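You operate a simulated robot arm through the tools that you are given. There is no shell and no other tool. Be economical: measure what you need, move in short steps, check, and stop when the job is done.

You run a simulated robot arm. Do the job below in one go: nothing can be reset, and whatever is moved stays where it is left.

## Task
Pile some things up. At the end: the beige new potato from the table top is on the pea box (marked "PEAS"); the rice bag from the table top is on the place at the wall-side chair, with the pasta nest from there on top of it and the beige egg on top of that; the herb pot (marked "SAGE") from the table top stands on top of the cheese pack; whatever was shut is shut again. Leave all else as you found it, and nothing knocked over.

The check looks at the end state, three seconds after you hand in, the way a careful person would. Anything else that was tipped, shoved, dropped, spilled or broken makes it a failure.

## Robot
A 7-joint arm with a two-finger parallel gripper, fixed in place. Base frame: the origin is at the foot of the arm, x ahead of it, y to its left, z up; the work surface is at about z = 0.003. Lengths are in m, angles in rad, forces in N, time in s.
With the tool pointing down near the work surface it reaches from about 0.24 to 0.62 m from the base axis. Its first joint turns from -1.152 to 1.152 rad. Payload 2.6 kg.
The tool frame sits at the grasp point between the pads (the TCP): z along the fingers, y along the line on which they close. The tips reach 0.03 m beyond it. The gripper opens to 0.094 m. The fingers are 0.028 m wide and 0.01 m thick; the gripper's body (0.05 by 0.096 m) begins 0.055 m behind the TCP.
Orientation is that of the tool frame in the base frame, as a unit quaternion [w, x, y, z]. With the fingers straight down and closing along the base's y, the tool's x points along the base's -x, its y along +y and its z along -z.

## Interface
- The arm moves only by the tool drive_tool. Its argument "plan" is a list of rows, each an object (a shift or turn left out is 0, a gripper value left out holds the last) with "fingers": the gripper command, from -1 (fully open) to 1 (shut), values between in proportion; "dp": the shift along the tool's x, y, z in units of 25 mm (1.0 is 25 mm), a list of three; "turn": the turn, a rotation vector about the tool's x, y, z in units of 6 degrees (1.0 is 6 degrees), a list of three. In form: [{"fingers": fingers, "dp": [tx, ty, tz], "turn": [rx, ry, rz]}, ...]. A call has 1 to 12 rows; each row shifts and turns the commanded pose from where the row before left it, along the tool's axes as they then stand. A call with a number of a shift or a turn outside -1 to 1 is refused whole. Rows are played at 5 a second. More than 0.05 m and 0.15 rad between two rows, or a gripper value outside its range, and nothing of the call is played. A pose out of reach is approached as far as the arm can. The call stops where the force on the tool passes 40 N (or 10 N more than at its start, if that is more) or the arm is blocked; 0.2 s more then pass. The fingers move at their own pace (about 0.072 m/s each) and stop on an object; they squeeze with about 36 N. The grip force told is the motor's: it shows also when the fingers shut on nothing. Time passes only in rows, and 0.2 s behind the last, so rows that do not move let the fingers close. It gives the time, the measured TCP pose, the force on the tool (base axes), the opening and the grip force at its end, in the units of the frame above (readings bear some noise), with the torque about the TCP (base axes, N m) and any sound that the robot's microphone picked up.
- Cameras (640 x 400 px; columns grow to the right, rows downward): "scene" is fixed at [0.0266, 0.4388, 0.544]; the picture's right is [-0.79, -0.62, 0.00], its down [-0.47, 0.60, -0.65] and it looks along [0.40, -0.51, -0.76] (base axes); focal length 214 px, centre (320, 200). "wrist" rides on the gripper at [0.076, 0.014, -0.103] in the tool frame; the picture's right is [-0.18, 0.98, 0.00], its down [-0.75, -0.14, -0.64] and it looks along [-0.63, -0.12, 0.77] (tool axes); focal length 243 px, centre (320, 200). There is no depth. A picture from a camera that has moved, and an enlarged one, comes with that camera's place and axes in the base frame and with its lens.
- snapshot(camera): a new picture of that camera. No time passes.
- inspect(camera, box): a new picture of the part [left, top, right, bottom] of that camera's present view, enlarged. No time passes.
- hand_in(): hands the job in; it is judged then, once.

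Go step by step. Nothing tells you positions but the pictures and the camera data: compare them with the known pose of the tool, close in by small moves and look again before you grip or let go. The budget is 120 turns and 68 pictures, counting those below and the enlarged ones. Unless the task says otherwise, let go and move clear before handing in, and close with one line.

The tools are called after "Request:" as name(argument=value, ...) on one line, values as JSON. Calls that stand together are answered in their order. drive_tool: Moves the arm, as the interface text tells. Its arguments: {"type":"object","properties":{"plan":{"type":"array"}},"required":["plan"]} The other tools are called the same way: snapshot (camera) takes a picture; inspect (camera, box) takes an enlarged picture of a part of a camera's view; hand_in () hands the job in.

At the start:

```text
clock: 0.0
tcp_pos: [0.4305, 0.1087, 0.2757]
tcp_rot: [0.0, 0.0, 1.0, -0.001]
wrist_force: [-0.1, -0.6, 0.4]
torque: [0.01, 0.0, 0.02]
opening: 0.0941
finger_force: 0.1
```

scene: 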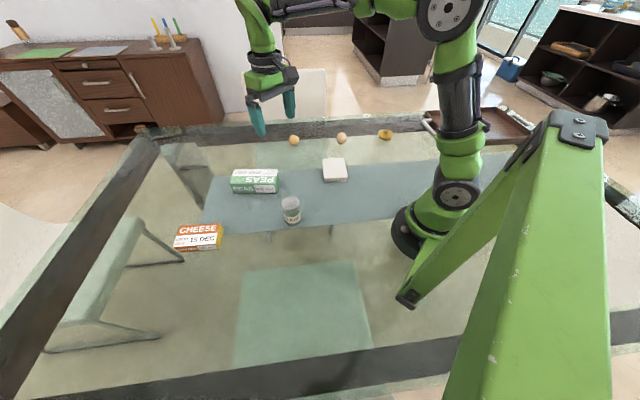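
wrist: 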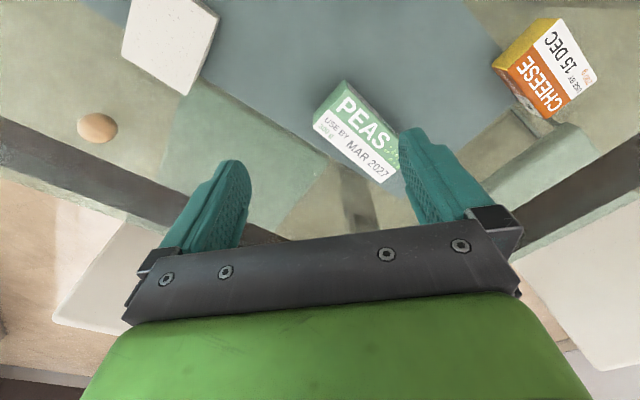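

I see the eggs/potato/pasta nest at the far side, a white bag, the peas, the cheese and a small jar-like pot. I'll enlarge the views to tell them apart.

Request:
inspect(camera="scene", box=[220, 110, 420, 235])

Request:
inspect(camera="scene", box=[140, 150, 380, 300])

Request:
inspect(camera="scene", box=[400, 0, 640, 150])

```text
3.20 times, centred on (320, 172) of scene
camera zoom: at [0.0266, 0.4388, 0.544], right [-0.79, -0.62, 0.0], down [-0.47, 0.6, -0.65], along [0.4, -0.51, -0.76], focal length 686 px, centre (320, 288)
```

zoom: 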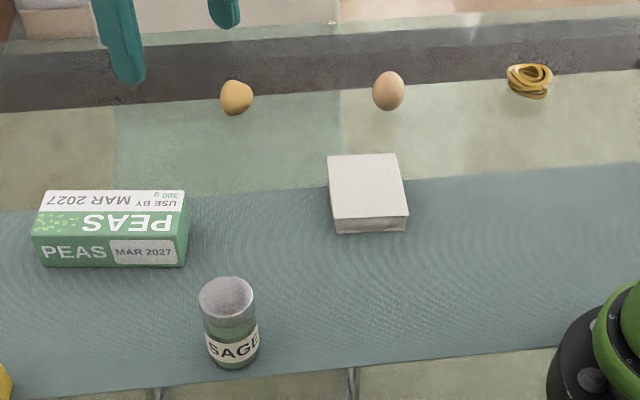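

```text
2.67 times, centred on (260, 225) of scene
camera zoom: at [0.0266, 0.4388, 0.544], right [-0.79, -0.62, 0.0], down [-0.47, 0.6, -0.65], along [0.4, -0.51, -0.76], focal length 572 px, centre (480, 133)
```

zoom: 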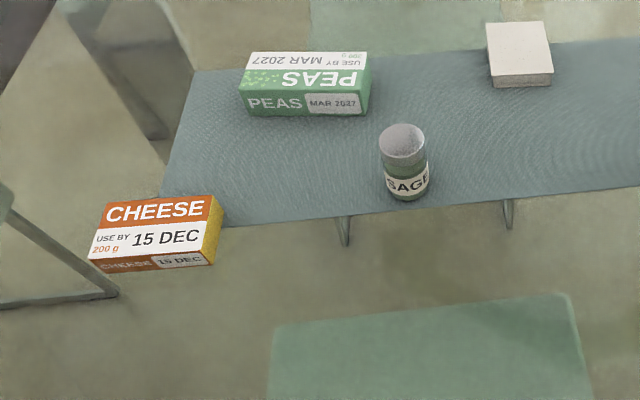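

```text
2.67 times, centred on (520, 75) of scene
camera zoom: at [0.0266, 0.4388, 0.544], right [-0.79, -0.62, 0.0], down [-0.47, 0.6, -0.65], along [0.4, -0.51, -0.76], focal length 572 px, centre (-213, 533)
```

zoom: 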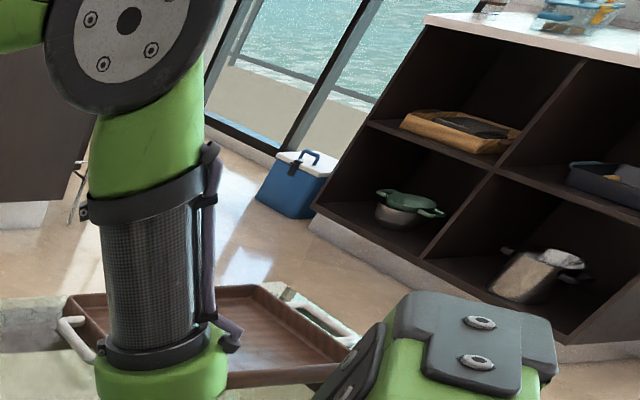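

The rice block, pea box, pot, cheese, potato, egg and nest are all on the table. There are two place mats, one far and one near, so I need to find out which chair is on the wall side. I'll turn the wrist camera toward the near side to look.

Request:
drive_tool(plan=[{"turn": [0, 0, -1]}, {"turn": [0, 0, -1]}, {"turn": [0, 0, -1]}, {"turn": [0, 0, -1]}, {"turn": [0, 0, -1]}, {"turn": [0, 0, -1]}, {"turn": [0, 0, -1]}, {"turn": [0, 0, -1]}, {"turn": [0, 0, -1]}, {"turn": [0, 0, -1]}, {"turn": [0, 0, -1]}, {"turn": [0, 0, -1]}])

Request:
drive_tool(plan=[{"turn": [0, -1, 0]}, {"turn": [0, -1, 0]}, {"turn": [0, -1, 0]}, {"turn": [0, -1, 0]}])

Request:
snapshot(camera="wrist")

```text
clock: 2.6
tcp_pos: [0.43, 0.1086, 0.2755]
tcp_rot: [0.0, -0.588, 0.809, 0.001]
wrist_force: [-0.3, 0.2, 0.3]
torque: [-0.01, 0.01, 0.03]
opening: 0.0938
finger_force: 0.1
```

```text
clock: 3.6
tcp_pos: [0.4301, 0.1085, 0.2761]
tcp_rot: [0.169, -0.575, 0.791, 0.123]
wrist_force: [0.4, -1.0, -0.3]
torque: [0.0, -0.01, 0.03]
opening: 0.0941
finger_force: 0.1
```

```text
62 pictures are left
camera wrist: at [0.3816, 0.0066, 0.3403], right [-0.88, 0.46, 0.07], down [0.27, 0.36, 0.89], along [0.39, 0.81, -0.44], focal length 243 px, centre (320, 200)
```

wrist: 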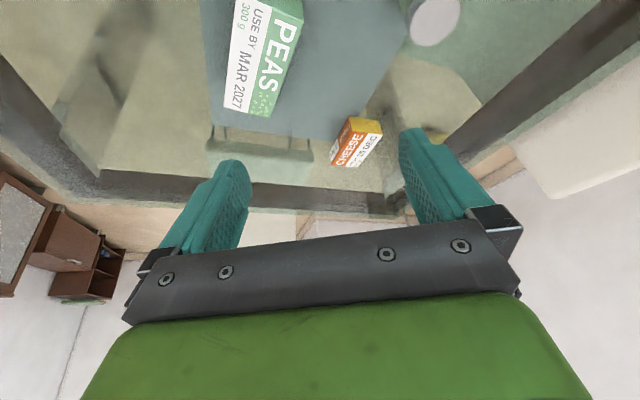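

The near side shows a chair but no wall yet. I'll turn a bit more to see past it.

Request:
drive_tool(plan=[{"turn": [0, 0, -1]}, {"turn": [0, 0, -1]}, {"turn": [0, 0, -1]}, {"turn": [0, 0, -1]}, {"turn": [0, 0, -1]}, {"turn": [0, 0, -1]}, {"turn": [0, -1, 0]}, {"turn": [0, -1, 0]}, {"turn": [0, -1, 0]}])

Request:
snapshot(camera="wrist")

```text
clock: 5.6
tcp_pos: [0.429, 0.1094, 0.2764]
tcp_rot: [-0.286, 0.771, -0.537, -0.188]
wrist_force: [-0.1, -0.1, -0.3]
torque: [0.0, 0.02, 0.02]
opening: 0.0941
finger_force: 0.1
```

```text
61 pictures are left
camera wrist: at [0.4408, -0.0162, 0.3077], right [-0.98, -0.12, -0.13], down [-0.15, 0.17, 0.98], along [-0.1, 0.98, -0.18], focal length 243 px, centre (320, 200)
```

wrist: 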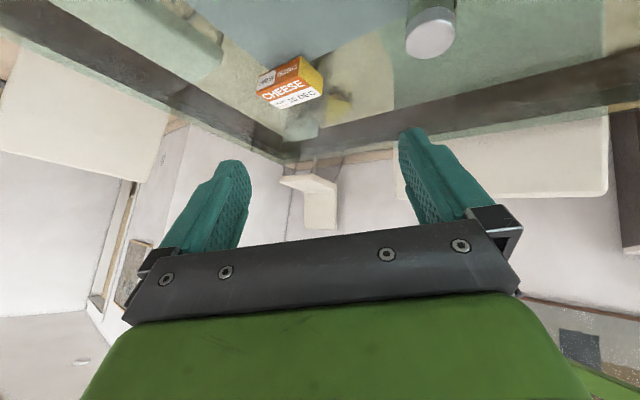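

There is a wall behind the near chair as well, so I need to see how close it is. I'll turn further.

Request:
drive_tool(plan=[{"turn": [0.6, 0, -0.8]}, {"turn": [0.6, 0, -0.8]}, {"turn": [0.6, 0, -0.8]}, {"turn": [0.6, 0, -0.8]}, {"turn": [0.6, 0, -0.8]}, {"turn": [0.6, 0, -0.8]}])

Request:
snapshot(camera="wrist")

```text
clock: 7.0
tcp_pos: [0.4299, 0.108, 0.2765]
tcp_rot: [-0.461, 0.814, -0.354, -0.007]
wrist_force: [-0.5, 0.0, 0.7]
torque: [-0.04, 0.02, -0.01]
opening: 0.094
finger_force: 0.0
```

```text
60 pictures are left
camera wrist: at [0.4455, -0.0177, 0.3001], right [-0.71, -0.21, -0.67], down [-0.68, -0.01, 0.73], along [-0.16, 0.98, -0.14], focal length 243 px, centre (320, 200)
```

wrist: 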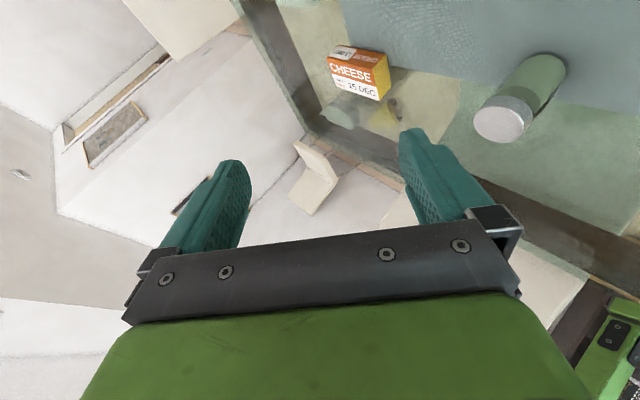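

I rolled the wrong way, so I'll undo that and yaw about the true vertical.

Request:
drive_tool(plan=[{"turn": [-0.6, 0, 0.8]}, {"turn": [-0.6, 0, 0.8]}, {"turn": [-0.6, 0, 0.8]}, {"turn": [-0.6, 0, 0.8]}, {"turn": [-0.6, 0, 0.8]}, {"turn": [-0.6, 0, 0.8]}, {"turn": [-0.67, 0, -0.74]}, {"turn": [-0.67, 0, -0.74]}, {"turn": [-0.67, 0, -0.74]}, {"turn": [-0.67, 0, -0.74]}, {"turn": [-0.67, 0, -0.74]}, {"turn": [-0.67, 0, -0.74]}])

Request:
snapshot(camera="wrist")

```text
clock: 9.6
tcp_pos: [0.429, 0.1076, 0.2756]
tcp_rot: [-0.154, 0.916, -0.295, -0.224]
wrist_force: [-1.0, 0.0, 0.1]
torque: [-0.02, -0.01, -0.01]
opening: 0.094
finger_force: 0.1
```

```text
59 pictures are left
camera wrist: at [0.5085, 0.0184, 0.3244], right [-0.73, -0.68, -0.06], down [-0.26, 0.2, 0.95], along [-0.63, 0.71, -0.32], focal length 243 px, centre (320, 200)
```

wrist: 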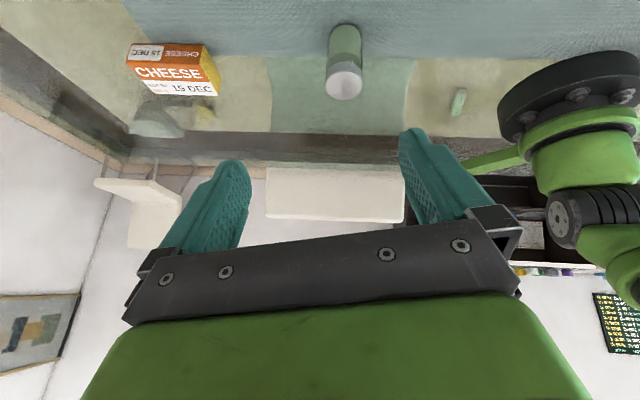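

No mats lie on the glass; the green shapes are chair seats seen through it. I need to compare the walls behind the chairs, so I'll look at the far side in the scene view and pan the wrist the other way.

Request:
inspect(camera="scene", box=[130, 0, 450, 200])

Request:
drive_tool(plan=[{"turn": [0.67, 0, 0.74]}, {"turn": [0.67, 0, 0.74]}, {"turn": [0.67, 0, 0.74]}, {"turn": [0.67, 0, 0.74]}, {"turn": [0.67, 0, 0.74]}, {"turn": [0.67, 0, 0.74]}, {"turn": [0.67, 0, 0.74]}, {"turn": [0.67, 0, 0.74]}, {"turn": [0.67, 0, 0.74]}, {"turn": [0.67, 0, 0.74]}, {"turn": [0.67, 0, 0.74]}, {"turn": [0.67, 0, 0.74]}])

Request:
drive_tool(plan=[{"turn": [0.67, 0, 0.74]}, {"turn": [0.67, 0, 0.74]}, {"turn": [0.67, 0, 0.74]}, {"turn": [0.67, 0, 0.74]}, {"turn": [0.67, 0, 0.74]}, {"turn": [0.67, 0, 0.74]}, {"turn": [0.67, 0, 0.74]}, {"turn": [0.67, 0, 0.74]}, {"turn": [0.67, 0, 0.74]}, {"turn": [0.67, 0, 0.74]}, {"turn": [0.67, 0, 0.74]}, {"turn": [0.67, 0, 0.74]}])

Request:
snapshot(camera="wrist")

```text
2.00 times, centred on (290, 100) of scene
camera zoom: at [0.0266, 0.4388, 0.544], right [-0.79, -0.62, 0.0], down [-0.47, 0.6, -0.65], along [0.4, -0.51, -0.76], focal length 429 px, centre (380, 400)
```

zoom: 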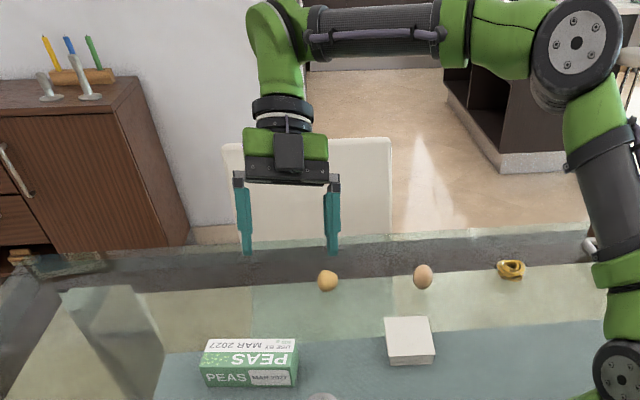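

```text
clock: 12.2
tcp_pos: [0.4285, 0.1082, 0.2766]
tcp_rot: [0.389, -0.551, 0.726, 0.133]
wrist_force: [-1.3, -0.8, -0.5]
torque: [-0.01, 0.0, 0.0]
opening: 0.0938
finger_force: 0.0
```

```text
clock: 14.8
tcp_pos: [0.4283, 0.1096, 0.2766]
tcp_rot: [0.473, 0.009, 0.881, -0.007]
wrist_force: [-0.9, 0.1, 0.3]
torque: [-0.03, 0.01, 0.04]
opening: 0.0942
finger_force: 0.0
```

```text
57 pictures are left
camera wrist: at [0.3016, 0.1259, 0.2708], right [0.13, 0.98, 0.15], down [-0.12, -0.13, 0.98], along [0.98, -0.14, 0.1], focal length 243 px, centre (320, 200)
```

wrist: 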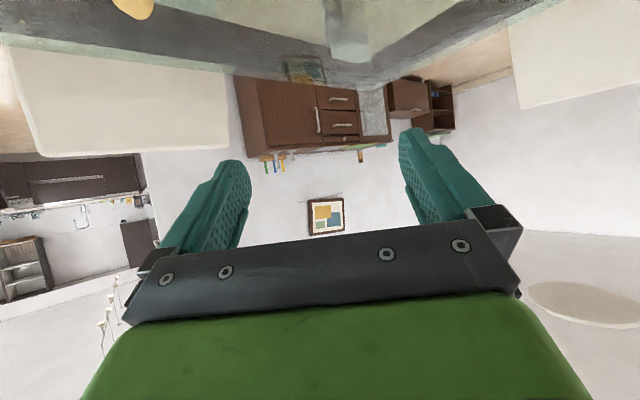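

The wall with the sideboard and picture is ahead, and a kitchen opens behind the far chair. I'll look straight past the far chair.

Request:
drive_tool(plan=[{"turn": [0.83, 0, 0.56]}, {"turn": [0.83, 0, 0.56]}, {"turn": [0.83, 0, 0.56]}, {"turn": [0.83, 0, 0.56]}, {"turn": [0.83, 0, 0.56]}, {"turn": [0.83, 0, 0.56]}, {"turn": [0.83, 0, 0.56]}, {"turn": [0, 1, 0]}, {"turn": [0, 1, 0]}])

Request:
snapshot(camera="wrist")

```text
clock: 16.8
tcp_pos: [0.4239, 0.1104, 0.2726]
tcp_rot: [0.331, 0.293, 0.888, -0.127]
wrist_force: [0.0, 0.8, 0.5]
torque: [0.02, 0.02, 0.0]
opening: 0.0939
finger_force: 0.1
out of reach, approached as far as the arm can: row 1, 3, 4
```

```text
56 pictures are left
camera wrist: at [0.3316, 0.1973, 0.2994], right [0.71, 0.7, 0.09], down [0.05, -0.17, 0.98], along [0.71, -0.69, -0.15], focal length 243 px, centre (320, 200)
```

wrist: 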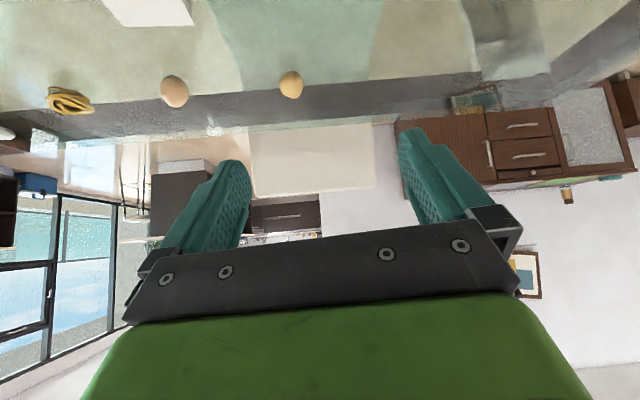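

Behind the far chair is the kitchen opening, while the near chair backs a full plain wall, so I take the near chair as the wall-side one. I'll go back to tool-down, aligned with the table, and look at the rice from above.

Request:
drive_tool(plan=[{"turn": [0, 1, 0]}, {"turn": [0, 1, 0]}, {"turn": [0, 1, 0]}, {"turn": [0, 1, 0]}, {"turn": [0, 1, 0]}, {"turn": [0, 1, 0]}, {"turn": [0, 0.92, 0]}, {"turn": [0, 0, 1]}, {"turn": [0, 0, 0.97]}, {"turn": [0, 0, 0]}])

Request:
drive_tool(plan=[{"dp": [-0.45, -0.95, 0.2]}, {"dp": [-0.45, -0.95, 0.2]}, {"dp": [-0.45, -0.95, 0.2]}, {"dp": [-0.45, -0.95, 0.2]}, {"dp": [-0.45, -0.95, 0.2]}, {"dp": [-0.45, -0.95, 0.2]}, {"dp": [-0.45, -0.95, 0.2]}, {}])

Request:
snapshot(camera="wrist")

Request:
snapshot(camera="scene")

```text
clock: 19.0
tcp_pos: [0.4222, 0.1086, 0.2722]
tcp_rot: [-0.004, 0.415, 0.91, -0.016]
wrist_force: [0.2, -0.7, -0.7]
torque: [-0.02, 0.02, -0.02]
opening: 0.0938
finger_force: 0.0
```

```text
clock: 20.8
tcp_pos: [0.3478, -0.0607, 0.2413]
tcp_rot: [-0.004, 0.415, 0.91, -0.014]
wrist_force: [0.3, -0.6, -0.2]
torque: [-0.01, 0.03, -0.03]
opening: 0.0937
finger_force: 0.0
```

```text
55 pictures are left
camera wrist: at [0.3102, 0.0091, 0.3461], right [0.86, 0.51, -0.03], down [0.4, -0.65, 0.65], along [0.31, -0.57, -0.76], focal length 243 px, centre (320, 200)
```

wrist: 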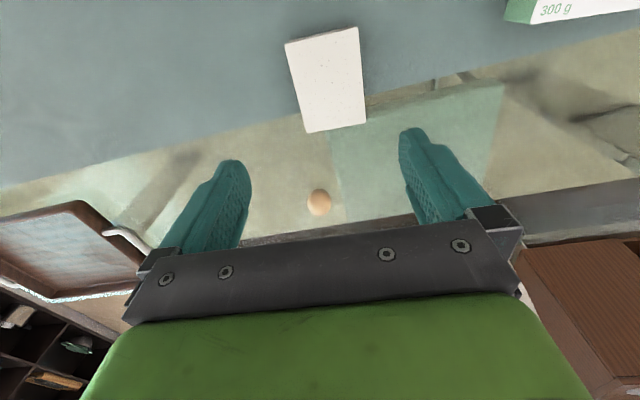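

```text
54 pictures are left
```

scene: 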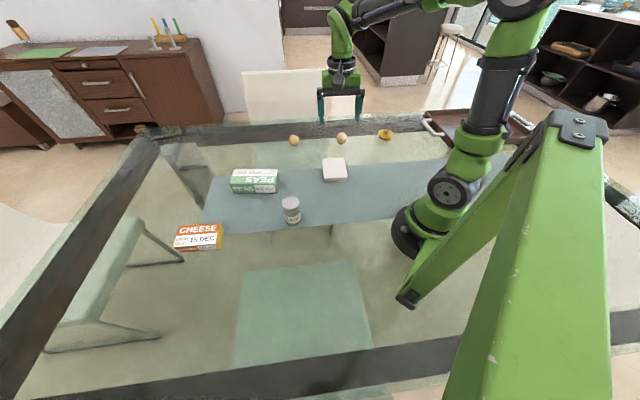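

The rice bag is centred near (0.355, -0.063), with its 8 cm side along the closing axis. I'll descend partway and check.

Request:
drive_tool(plan=[{"dp": [-0.2, 0.08, 1]}, {"dp": [-0.08, 0.04, 1]}, {"dp": [0, 0, 1]}, {"dp": [0, 0, 1]}, {"dp": [0, 0, 0.8]}, {}])

Request:
snapshot(camera="wrist")

```text
clock: 22.2
tcp_pos: [0.3519, -0.0671, 0.124]
tcp_rot: [-0.003, 0.415, 0.91, -0.015]
wrist_force: [0.2, 0.0, 0.6]
torque: [0.02, 0.01, 0.01]
opening: 0.0941
finger_force: 0.0
```

```text
53 pictures are left
camera wrist: at [0.3148, 0.0026, 0.2275], right [0.86, 0.5, -0.03], down [0.4, -0.65, 0.65], along [0.31, -0.57, -0.76], focal length 243 px, centre (320, 200)
```

wrist: 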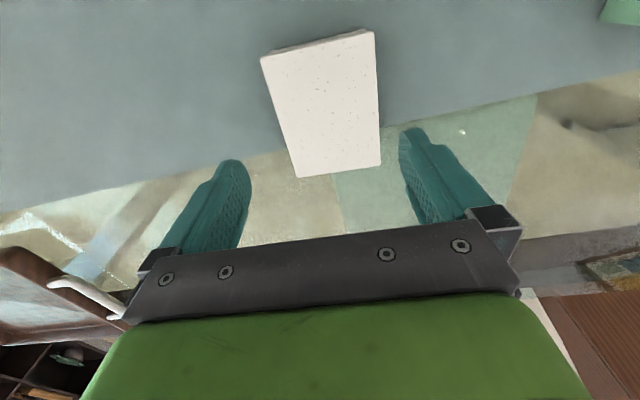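

The bag is 5 mm off along the closing axis and the tool is tilted by about 1.8°. I'll correct both and go down.

Request:
drive_tool(plan=[{"turn": [-0.29, 0.07, 0], "dp": [-0.03, 0.21, 0]}, {"dp": [0, 0, 0.8]}, {"dp": [0, 0, 0.6]}, {}])

Request:
snapshot(camera="wrist")

```text
clock: 23.2
tcp_pos: [0.3566, -0.0635, 0.0881]
tcp_rot: [-0.001, 0.415, 0.91, -0.001]
wrist_force: [0.1, 0.9, 0.8]
torque: [0.03, 0.01, -0.02]
opening: 0.0938
finger_force: 0.0
```

```text
52 pictures are left
camera wrist: at [0.3171, 0.0029, 0.1925], right [0.86, 0.51, 0.0], down [0.39, -0.66, 0.64], along [0.32, -0.55, -0.77], focal length 243 px, centre (320, 200)
```

wrist: 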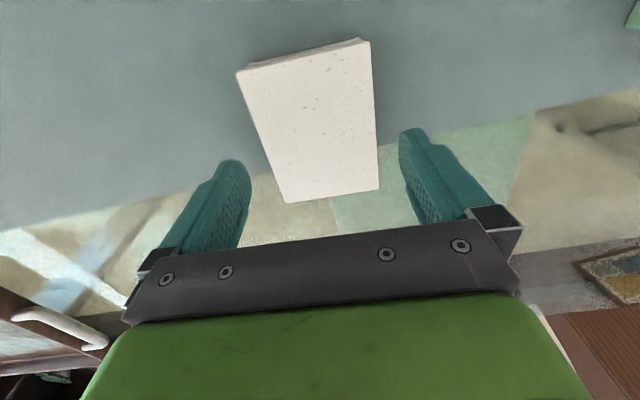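

Aligned to within 2 mm. I'll go down and grip.

Request:
drive_tool(plan=[{"dp": [0, -0.07, 0.6]}, {"dp": [0, 0, 0.6]}, {"dp": [0, 0, 0.4]}, {"dp": [0, 0, 0.25]}, {}, {"fingers": 0.2}, {"fingers": 0.5}, {"fingers": 0.5}, {"fingers": 0.5}])

```text
clock: 25.2
tcp_pos: [0.3552, -0.0651, 0.0397]
tcp_rot: [-0.002, 0.415, 0.91, 0.0]
wrist_force: [0.0, -0.6, -0.4]
torque: [-0.01, -0.01, 0.01]
opening: 0.0847
finger_force: 36.2
```

The bag is gripped (opening 0.085). I'll lift it and carry it to the near place.

Request:
drive_tool(plan=[{"dp": [0, 0, -0.5]}, {"dp": [0, 0, -1]}, {"dp": [0, 0, -1]}, {"dp": [0, 0, -1]}, {"dp": [0, 0, -1]}, {"dp": [0, 0, -1]}, {"dp": [0, 0, -1]}, {"dp": [0, 0, -0.5]}, {}])

Request:
drive_tool(plan=[{"dp": [1, 0.32, 0]}, {"dp": [1, 0.32, 0]}, {"dp": [1, 0.32, 0]}, {"dp": [1, 0.32, 0]}, {"dp": [1, 0.32, 0]}, {"dp": [1, 0.32, 0]}, {"dp": [1, 0.32, 0]}, {"dp": [1, 0.32, 0]}, {"dp": [1, 0.32, 0]}, {"dp": [1, 0.32, 0]}, {"dp": [1, 0.32, 0]}, {"dp": [1, 0.32, 0]}])

Request:
snapshot(camera="scene")

Request:
snapshot(camera="wrist")

```text
clock: 27.2
tcp_pos: [0.3552, -0.0644, 0.2174]
tcp_rot: [-0.001, 0.415, 0.91, -0.001]
wrist_force: [0.1, 0.5, -1.3]
torque: [-0.02, 0.0, 0.02]
opening: 0.084
finger_force: 36.2
```

```text
clock: 29.8
tcp_pos: [0.2289, 0.2242, 0.2165]
tcp_rot: [-0.002, 0.415, 0.91, 0.0]
wrist_force: [-0.5, 0.0, -2.3]
torque: [0.02, 0.0, -0.01]
opening: 0.0842
finger_force: 35.3
```

```text
51 pictures are left
```

scene: 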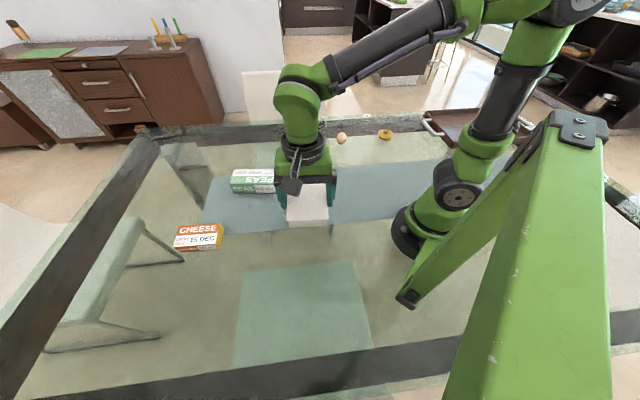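

```text
50 pictures are left
camera wrist: at [0.1908, 0.2917, 0.3216], right [0.86, 0.5, 0.0], down [0.39, -0.66, 0.64], along [0.32, -0.55, -0.77], focal length 243 px, centre (320, 200)
```

wrist: 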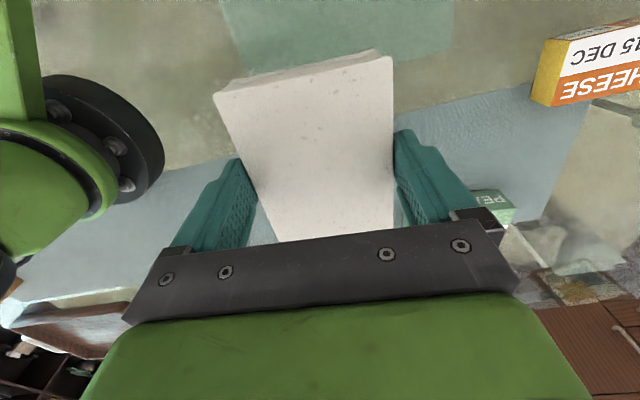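

The place at the near chair is clear: the seat patch is centred there, about 0.33 m below the glass. I'll bring the bag over it and lower it.

Request:
drive_tool(plan=[{"dp": [1, 0.33, 0]}, {"dp": [1, 0.33, 0]}, {"dp": [1, 0.33, 0]}, {"dp": [0.84, 0.33, 0]}, {}, {"dp": [0, 0, 1]}, {"dp": [0, 0, 1]}, {"dp": [0, 0, 1]}, {"dp": [0, 0, 1]}, {"dp": [0, 0, 1]}, {"dp": [0, 0, 1]}, {}])

Request:
snapshot(camera="scene")

```text
clock: 32.4
tcp_pos: [0.1937, 0.3173, 0.0648]
tcp_rot: [-0.001, 0.415, 0.91, 0.0]
wrist_force: [0.4, 0.1, -1.1]
torque: [-0.01, 0.03, 0.0]
opening: 0.0841
finger_force: 35.9
```

```text
49 pictures are left
```

scene: 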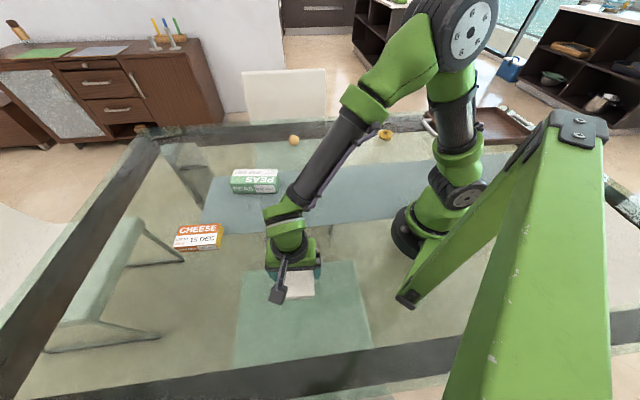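

It's over the place, so I'll lower it gently and release.

Request:
drive_tool(plan=[{"dp": [0, 0, 0.4]}, {"dp": [0, 0, 0.3]}, {"dp": [0, 0, 0.2]}, {"dp": [0, 0, 0.08]}, {}])

```text
clock: 33.6
tcp_pos: [0.1921, 0.3174, 0.0401]
tcp_rot: [-0.001, 0.415, 0.91, 0.0]
wrist_force: [-0.8, 0.1, 0.3]
torque: [0.01, -0.02, 0.0]
opening: 0.0846
finger_force: 35.7
```

It is at the same height as when gripped and the load is off, so I'll release and rise.

Request:
drive_tool(plan=[{"dp": [0, 0, 0.03]}, {"fingers": -1}, {}, {}, {"dp": [0, 0, -0.5]}, {"dp": [0, 0, -1]}, {"dp": [0, 0, -1]}, {"dp": [0, 0, -1]}, {"dp": [0, 0, -1]}, {"dp": [0, 0, -1]}, {}])

Request:
snapshot(camera="wrist")

```text
clock: 36.0
tcp_pos: [0.1946, 0.3197, 0.1789]
tcp_rot: [-0.002, 0.415, 0.91, 0.0]
wrist_force: [-0.2, -0.2, -0.1]
torque: [-0.01, -0.01, -0.01]
opening: 0.0941
finger_force: 0.0
```

```text
48 pictures are left
camera wrist: at [0.1545, 0.3861, 0.2829], right [0.86, 0.51, 0.0], down [0.39, -0.66, 0.64], along [0.32, -0.55, -0.77], focal length 243 px, centre (320, 200)
```

wrist: 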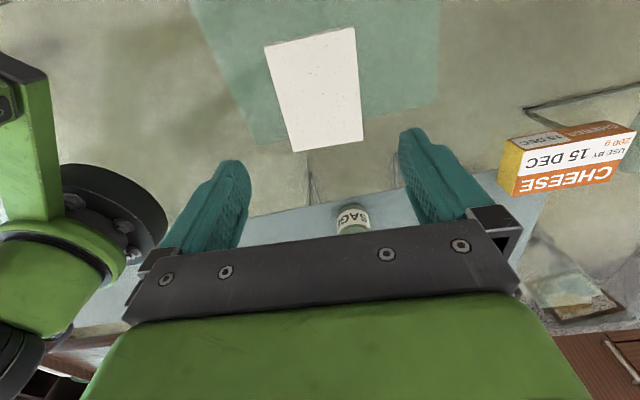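

The rice sits flat at the place. Next is the sage pot onto the cheese, so I'll zoom in on both.

Request:
inspect(camera="scene", box=[165, 160, 325, 260])

Request:
inspect(camera="wrist", box=[320, 90, 640, 290])

```text
4.00 times, centred on (245, 210) of scene
camera zoom: at [0.0266, 0.4388, 0.544], right [-0.79, -0.62, 0.0], down [-0.47, 0.6, -0.65], along [0.4, -0.51, -0.76], focal length 858 px, centre (620, 160)
```

zoom: 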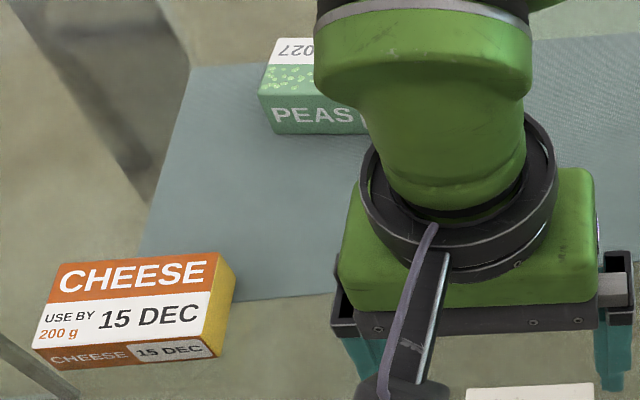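

```text
2.00 times, centred on (480, 190) of wrist
camera zoom: at [0.1545, 0.3861, 0.2829], right [0.86, 0.51, 0.0], down [0.39, -0.66, 0.64], along [0.32, -0.55, -0.77], focal length 485 px, centre (0, 220)
```

zoom: 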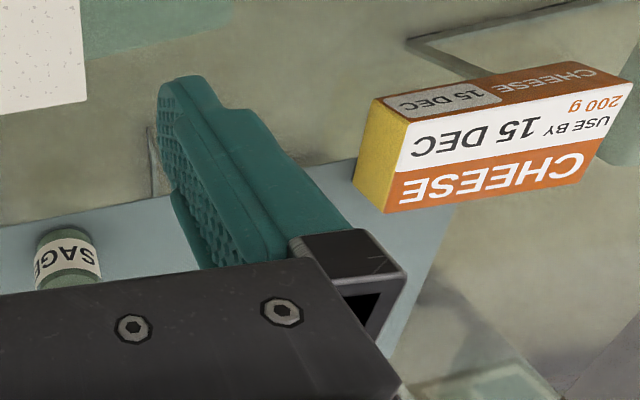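

The cheese pack's top is about 7 x 11 cm, centred near (0.484, 0.405), which is at the edge of reach. I'll go above the pot for a closer look.

Request:
drive_tool(plan=[{"dp": [-0.9, 0.09, -0.4]}, {"dp": [-0.9, 0.09, -0.4]}, {"dp": [-0.9, 0.09, -0.4]}, {"dp": [-0.9, 0.09, -0.4]}, {"dp": [-0.9, 0.09, -0.4]}, {"dp": [-0.9, 0.09, 0]}, {"dp": [-0.9, 0.09, 0]}, {"dp": [-0.9, 0.09, 0]}, {}])

Request:
snapshot(camera="wrist")

```text
clock: 38.0
tcp_pos: [0.323, 0.1963, 0.2288]
tcp_rot: [-0.002, 0.414, 0.91, 0.0]
wrist_force: [-0.1, 1.2, -0.8]
torque: [-0.01, 0.0, 0.03]
opening: 0.0942
finger_force: 0.0
```

```text
45 pictures are left
camera wrist: at [0.2847, 0.2617, 0.3329], right [0.86, 0.51, 0.0], down [0.39, -0.66, 0.64], along [0.32, -0.55, -0.77], focal length 243 px, centre (320, 200)
```

wrist: 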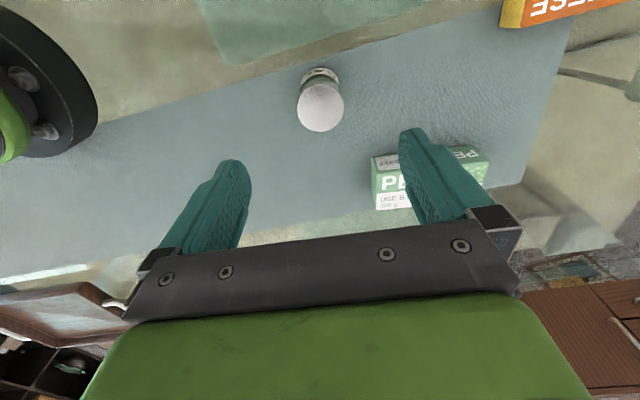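

The pot is about 4 cm wide and 10 cm tall, at (0.321, 0.198). I'll go down around it and check.

Request:
drive_tool(plan=[{"dp": [0.09, 0, 0.8]}, {"dp": [0, 0, 0.8]}, {"dp": [0, 0, 0.8]}, {"dp": [0, 0, 0.8]}, {}])

Request:
snapshot(camera="wrist")

```text
clock: 39.2
tcp_pos: [0.3227, 0.1971, 0.1472]
tcp_rot: [-0.001, 0.415, 0.91, -0.001]
wrist_force: [0.0, 0.2, 0.3]
torque: [-0.03, -0.01, 0.0]
opening: 0.0939
finger_force: 0.1
```

```text
44 pictures are left
camera wrist: at [0.2834, 0.2632, 0.2517], right [0.86, 0.51, 0.0], down [0.39, -0.66, 0.64], along [0.32, -0.55, -0.77], focal length 243 px, centre (320, 200)
```

wrist: 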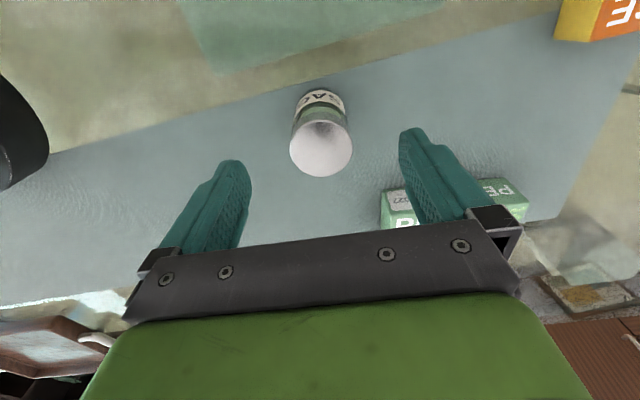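

The pot is centred between the fingers. I'll go down to the grip height and close.

Request:
drive_tool(plan=[{"dp": [-0.07, 0, 0.9]}, {"dp": [0, 0, 0.9]}, {"dp": [0, 0, 0.8]}, {"dp": [0, 0, 0.4]}, {}])

Request:
snapshot(camera="wrist")

```text
clock: 40.4
tcp_pos: [0.3238, 0.1951, 0.073]
tcp_rot: [-0.002, 0.414, 0.91, 0.001]
wrist_force: [-0.3, -0.5, -0.2]
torque: [-0.02, -0.01, -0.03]
opening: 0.0939
finger_force: 0.0
```

```text
43 pictures are left
camera wrist: at [0.2848, 0.261, 0.1774], right [0.86, 0.51, 0.0], down [0.39, -0.66, 0.64], along [0.32, -0.55, -0.77], focal length 243 px, centre (320, 200)
```

wrist: 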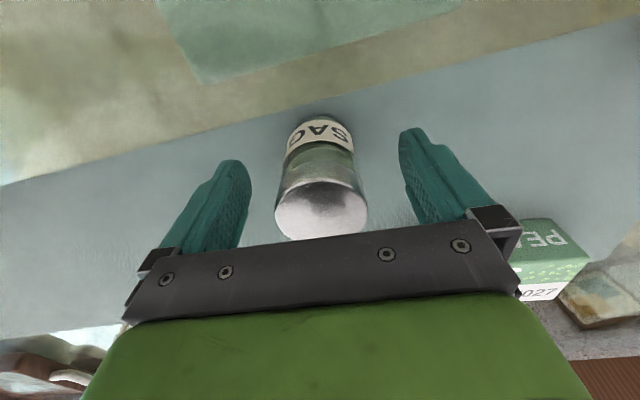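

It is exactly centred, so I'll grip and lift.

Request:
drive_tool(plan=[{"fingers": 0}, {"fingers": 0.4}, {"fingers": 0.6}, {"fingers": 0.6}, {"fingers": 0.6}, {"dp": [0, 0, -0.4]}, {"dp": [0, 0, -0.8]}, {"dp": [0, 0, -0.8]}, {"dp": [0, 0, -1]}, {}])

```text
clock: 42.6
tcp_pos: [0.3259, 0.1955, 0.1478]
tcp_rot: [-0.001, 0.415, 0.91, -0.001]
wrist_force: [0.5, 0.4, -1.2]
torque: [0.03, 0.01, 0.02]
opening: 0.0503
finger_force: 36.3
```

The pot is held. I'll carry it toward the cheese and stop just short to check.

Request:
drive_tool(plan=[{"dp": [0.2, 0.9, -0.8]}, {"dp": [0.2, 0.9, 0]}, {"dp": [0.2, 0.9, 0]}, {"dp": [0.2, 0.9, 0]}, {"dp": [0.2, 0.9, 0]}, {"dp": [0.2, 0.9, 0]}, {"dp": [0.2, 0.9, 0]}, {"dp": [0.2, 0.9, 0]}, {"dp": [0.2, 0.9, 0]}, {}])

Request:
snapshot(camera="wrist")

Request:
inspect(camera="scene", box=[145, 140, 305, 270])

```text
clock: 44.8
tcp_pos: [0.4455, 0.3622, 0.168]
tcp_rot: [-0.001, 0.415, 0.91, -0.001]
wrist_force: [-0.4, 0.4, -1.1]
torque: [0.0, 0.0, -0.03]
opening: 0.0502
finger_force: 35.8
```

```text
42 pictures are left
camera wrist: at [0.4062, 0.4293, 0.2726], right [0.86, 0.51, 0.0], down [0.39, -0.66, 0.64], along [0.32, -0.55, -0.77], focal length 243 px, centre (320, 200)
```

wrist: 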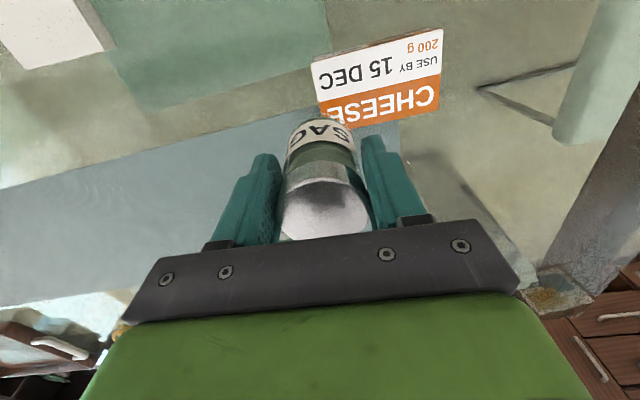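

```text
3.08 times, centred on (225, 205) of scene
camera zoom: at [0.0266, 0.4388, 0.544], right [-0.79, -0.62, 0.0], down [-0.47, 0.6, -0.65], along [0.4, -0.51, -0.76], focal length 660 px, centre (612, 185)
```

zoom: 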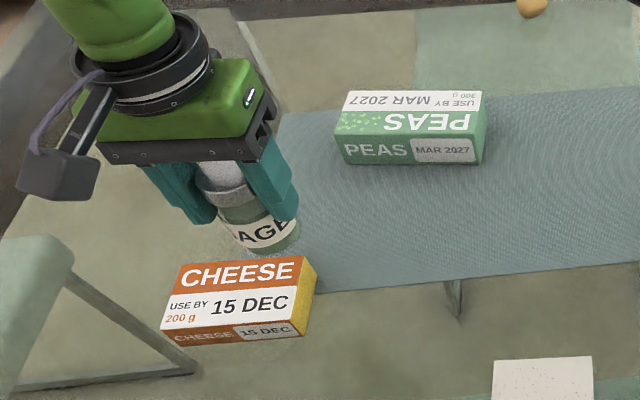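

The cheese top is centred at (0.483, 0.405). I'll aim the pot at about (0.476, 0.399), within reach, and lower to just above.

Request:
drive_tool(plan=[{"dp": [0.1, 0.62, 0]}, {"dp": [0.1, 0.62, 0]}, {"dp": [0.1, 0.62, 0]}, {}, {"dp": [0, 0, 0.8]}, {"dp": [0, 0, 0.8]}, {}])

Request:
snapshot(camera="wrist")

Request:
inspect(camera="scene", box=[145, 150, 305, 260])

```text
clock: 46.4
tcp_pos: [0.4621, 0.3861, 0.1269]
tcp_rot: [-0.001, 0.415, 0.91, 0.0]
wrist_force: [-0.2, -0.1, -0.6]
torque: [0.02, 0.02, 0.0]
opening: 0.0507
finger_force: 36.4
out of reach, approached as far as the arm can: row 2, 3
```

```text
40 pictures are left
camera wrist: at [0.423, 0.4524, 0.2317], right [0.86, 0.51, 0.0], down [0.39, -0.66, 0.64], along [0.32, -0.55, -0.77], focal length 243 px, centre (320, 200)
```

wrist: 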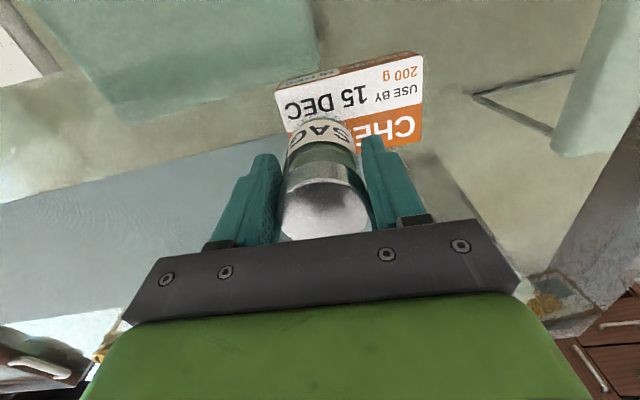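

```text
3.64 times, centred on (225, 205) of scene
camera zoom: at [0.0266, 0.4388, 0.544], right [-0.79, -0.62, 0.0], down [-0.47, 0.6, -0.65], along [0.4, -0.51, -0.76], focal length 780 px, centre (666, 182)
```

zoom: 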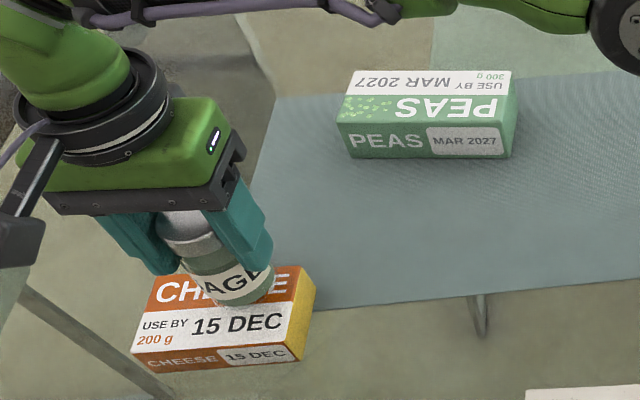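

The pot is about 28 mm off centre along the pack. I'll descend a bit more and push outward a further centimetre, since reach is better when low.

Request:
drive_tool(plan=[{"dp": [0, 0, 0.3]}, {"dp": [0, 0.3, 0]}, {"dp": [0, 0.2, 0]}, {}])

```text
clock: 47.4
tcp_pos: [0.4708, 0.3934, 0.1193]
tcp_rot: [-0.001, 0.414, 0.91, 0.0]
wrist_force: [0.3, 0.3, -2.6]
torque: [0.03, 0.0, 0.0]
opening: 0.0502
finger_force: 36.1
```

The pot is now 17 mm from the pack centre, well inside its edges. I'll creep down to contact.

Request:
drive_tool(plan=[{"dp": [0, 0, 0.3]}, {"dp": [0, 0, 0.15]}, {"dp": [0, 0, 0.1]}, {}])

Request:
inspect(camera="scene", box=[165, 190, 245, 255])

```text
clock: 48.4
tcp_pos: [0.4719, 0.3949, 0.108]
tcp_rot: [0.001, 0.415, 0.91, 0.003]
wrist_force: [-2.8, 0.2, 25.3]
torque: [-0.32, -0.09, -0.04]
opening: 0.0506
finger_force: 35.7
```

```text
6.15 times, centred on (205, 222) of scene
camera zoom: at [0.0265, 0.4387, 0.5441], right [-0.79, -0.62, 0.0], down [-0.47, 0.6, -0.65], along [0.4, -0.51, -0.76], focal length 1320 px, centre (1028, 62)
```

zoom: 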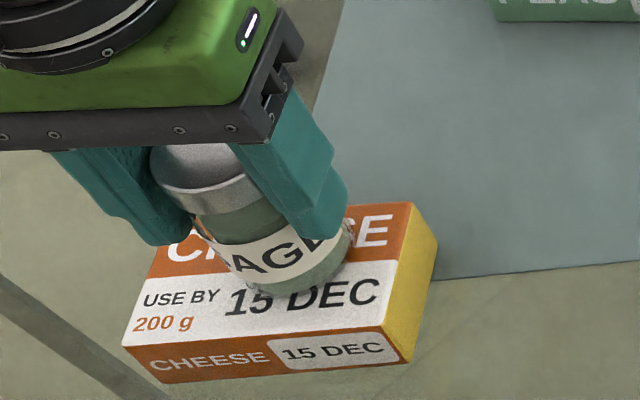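

It is in contact (25 N), so I'll relieve the pressure slightly, release and rise.

Request:
drive_tool(plan=[{"dp": [0, 0, -0.09]}, {}])

Request:
drive_tool(plan=[{"fingers": 0.3}, {"fingers": -0.2}, {"fingers": -0.2}, {"dp": [0, 0, -0.6]}, {"dp": [0, 0, -0.8]}, {"dp": [0, -0.3, -1]}, {"dp": [0, -1, -0.6]}, {"dp": [0, -1, 0]}, {"dp": [0, -1, 0]}, {}])

Request:
inspect(camera="scene", box=[145, 120, 405, 280])

Request:
snapshot(camera="wrist")

```text
clock: 49.0
tcp_pos: [0.4719, 0.3944, 0.1086]
tcp_rot: [0.001, 0.415, 0.91, 0.001]
wrist_force: [3.4, 4.2, 17.1]
torque: [0.04, -0.32, 0.11]
opening: 0.0503
finger_force: 35.7
```

```text
clock: 51.2
tcp_pos: [0.453, 0.3858, 0.1922]
tcp_rot: [-0.001, 0.415, 0.91, -0.001]
wrist_force: [0.7, 0.1, 0.2]
torque: [0.02, -0.02, 0.02]
opening: 0.0564
finger_force: 0.0
out of reach, approached as far as the arm can: row 5, 7, 8, 9
```

```text
2.46 times, centred on (275, 200) of scene
camera zoom: at [0.0266, 0.4388, 0.544], right [-0.79, -0.62, 0.0], down [-0.47, 0.6, -0.65], along [0.4, -0.51, -0.76], focal length 528 px, centre (431, 200)
```

zoom: 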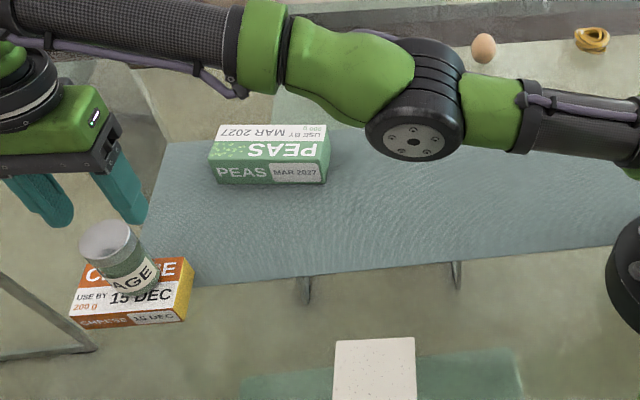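

```text
36 pictures are left
camera wrist: at [0.4142, 0.452, 0.2962], right [0.86, 0.51, 0.0], down [0.39, -0.66, 0.64], along [0.32, -0.55, -0.77], focal length 243 px, centre (320, 200)
```

wrist: 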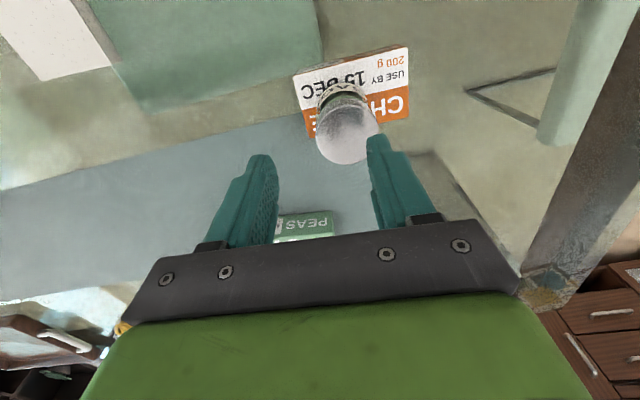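

The sage pot stands upright on the cheese. Next is the potato, so I'll fly toward it above everything.

Request:
drive_tool(plan=[{"fingers": -1, "dp": [-1, -0.52, 0]}, {"dp": [-1, -0.52, 0]}, {"dp": [-1, -0.52, 0]}, {"dp": [-1, -0.52, 0]}, {"dp": [-1, -0.52, 0]}, {"dp": [-1, -0.52, 0]}, {"dp": [-1, -0.52, 0]}, {"dp": [-1, -0.52, 0]}, {"dp": [-1, -0.52, 0]}, {"dp": [-1, -0.52, 0]}, {"dp": [-1, -0.52, 0]}, {"dp": [-1, -0.52, 0]}])

Request:
snapshot(camera="wrist")

```text
clock: 53.8
tcp_pos: [0.5839, 0.0865, 0.2127]
tcp_rot: [-0.001, 0.414, 0.91, -0.001]
wrist_force: [0.0, 0.0, -0.7]
torque: [-0.03, -0.02, 0.01]
opening: 0.0939
finger_force: 0.1
out of reach, approached as far as the arm can: row 1, 2, 3, 4, 5, 6, 7, 9
```

```text
35 pictures are left
camera wrist: at [0.5436, 0.1526, 0.3164], right [0.86, 0.51, 0.0], down [0.39, -0.66, 0.64], along [0.32, -0.55, -0.77], focal length 243 px, centre (320, 200)
```

wrist: 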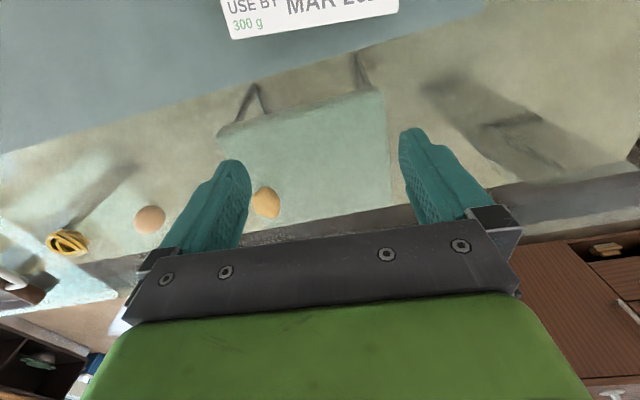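

The potato is at about (0.596, -0.110). I'll move in beside it and lower for a look.

Request:
drive_tool(plan=[{"dp": [-0.78, -0.9, 0]}, {"dp": [-0.78, -0.9, 0]}, {"dp": [-0.78, -0.9, 0]}, {"dp": [-0.78, -0.9, 0]}, {"dp": [-0.78, -0.9, 0]}, {"dp": [-0.78, -0.9, 0]}, {"dp": [0, 0, 1]}, {"dp": [0, 0, 1]}, {"dp": [0, 0, 1]}, {}])

Request:
snapshot(camera="wrist")

```text
clock: 56.0
tcp_pos: [0.5975, -0.0962, 0.1485]
tcp_rot: [-0.003, 0.415, 0.91, -0.001]
wrist_force: [0.4, 0.1, 0.2]
torque: [-0.02, 0.01, -0.03]
opening: 0.0942
finger_force: 0.0
out of reach, approached as far as the arm can: row 1, 2, 3, 5, 7, 8, 9
```

```text
34 pictures are left
camera wrist: at [0.5595, -0.0283, 0.2523], right [0.86, 0.51, 0.0], down [0.39, -0.66, 0.64], along [0.32, -0.55, -0.77], focal length 243 px, centre (320, 200)
```

wrist: 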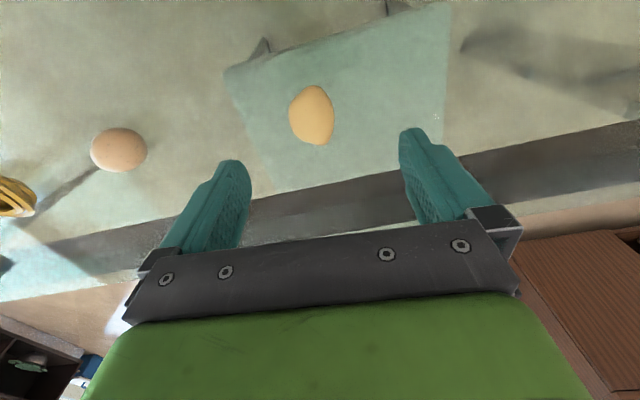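

The potato is 11 mm off, and its narrow side lies along the closing axis. I'll lower and correct.

Request:
drive_tool(plan=[{"dp": [-0.3, -0.33, 0]}, {"dp": [0, 0, 1]}, {"dp": [0, 0, 1]}, {}])

Request:
snapshot(camera="wrist")

```text
clock: 57.0
tcp_pos: [0.6059, -0.1078, 0.0997]
tcp_rot: [-0.001, 0.415, 0.91, -0.001]
wrist_force: [0.4, 0.5, 0.2]
torque: [0.04, -0.04, 0.0]
opening: 0.0943
finger_force: 0.0
out of reach, approached as far as the arm can: row 2, 3
```

```text
33 pictures are left
camera wrist: at [0.5661, -0.0406, 0.2043], right [0.86, 0.51, 0.0], down [0.39, -0.66, 0.64], along [0.32, -0.55, -0.77], focal length 243 px, centre (320, 200)
```

wrist: 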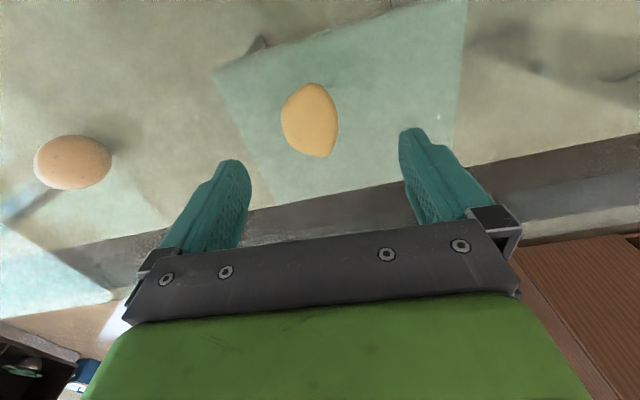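

I'm slightly too far out, so I'll pull back, lower and read the pose.

Request:
drive_tool(plan=[{"dp": [0.26, -0.27, 0]}, {"dp": [0, 0, 0.8]}, {"dp": [0, 0, 0.6]}, {}])

Request:
snapshot(camera="wrist")

```text
clock: 58.0
tcp_pos: [0.609, -0.1088, 0.0675]
tcp_rot: [-0.002, 0.415, 0.91, -0.001]
wrist_force: [-0.3, -0.3, 0.2]
torque: [0.01, 0.05, -0.03]
opening: 0.0942
finger_force: 0.0
out of reach, approached as far as the arm can: row 1, 3
```

```text
32 pictures are left
camera wrist: at [0.5695, -0.0418, 0.1717], right [0.86, 0.51, 0.0], down [0.39, -0.66, 0.64], along [0.32, -0.55, -0.77], focal length 243 px, centre (320, 200)
```

wrist: 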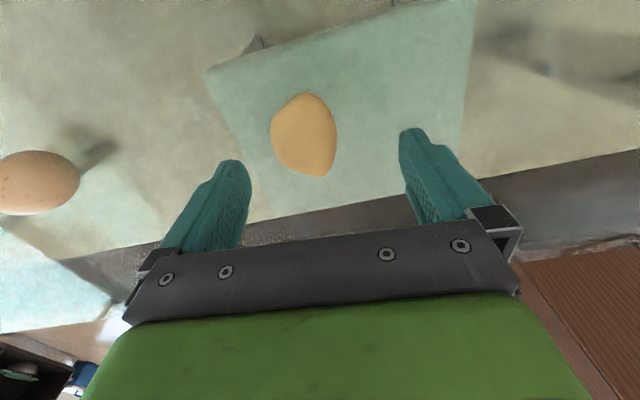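

Request:
drive_tool(plan=[{"dp": [0.3, -0.3, 0]}, {"dp": [0.2, -0.2, 0.2]}, {}])

```text
clock: 58.8
tcp_pos: [0.6094, -0.1085, 0.0636]
tcp_rot: [-0.001, 0.415, 0.91, 0.0]
wrist_force: [0.0, 0.1, -0.2]
torque: [0.01, 0.04, 0.02]
opening: 0.0937
finger_force: 0.0
out of reach, approached as far as the arm can: row 1, 2
```

Request:
drive_tool(plan=[{"dp": [0.2, -0.2, 0]}, {"dp": [0.2, -0.2, 0]}, {}])

```text
clock: 59.6
tcp_pos: [0.6082, -0.109, 0.0631]
tcp_rot: [-0.002, 0.415, 0.91, 0.0]
wrist_force: [-0.5, -0.2, -0.5]
torque: [0.02, 0.03, 0.01]
opening: 0.0942
finger_force: 0.1
out of reach, approached as far as the arm can: row 1, 2
```

Request:
drive_tool(plan=[{"dp": [0.2, -0.2, 0]}, {"dp": [0.2, -0.2, 0]}, {}])

```text
clock: 60.4
tcp_pos: [0.6087, -0.1085, 0.063]
tcp_rot: [0.0, 0.415, 0.91, 0.0]
wrist_force: [0.3, 0.1, 0.8]
torque: [-0.03, 0.01, 0.03]
opening: 0.0939
finger_force: 0.0
out of reach, approached as far as the arm can: row 1, 2
```

Request:
drive_tool(plan=[{"dp": [0.5, -0.57, 0]}, {}])

```text
clock: 61.0
tcp_pos: [0.61, -0.1086, 0.0622]
tcp_rot: [-0.001, 0.415, 0.91, 0.0]
wrist_force: [0.1, -0.3, -0.1]
torque: [-0.05, 0.02, -0.03]
opening: 0.0939
finger_force: 0.0
out of reach, approached as far as the arm can: row 1
```

Inward commands aren't being followed, so the arm looks fully stretched. Going lower unbends it, and the fingers straddle the potato with room, so I'll go down a little and then in.

Request:
drive_tool(plan=[{"dp": [0, 0, 0.4]}, {"dp": [0, 0, 0.4]}, {}])

```text
clock: 61.8
tcp_pos: [0.6099, -0.1096, 0.0416]
tcp_rot: [-0.001, 0.416, 0.91, -0.001]
wrist_force: [0.5, 0.1, -0.1]
torque: [-0.03, 0.01, 0.0]
opening: 0.0938
finger_force: 0.0
```

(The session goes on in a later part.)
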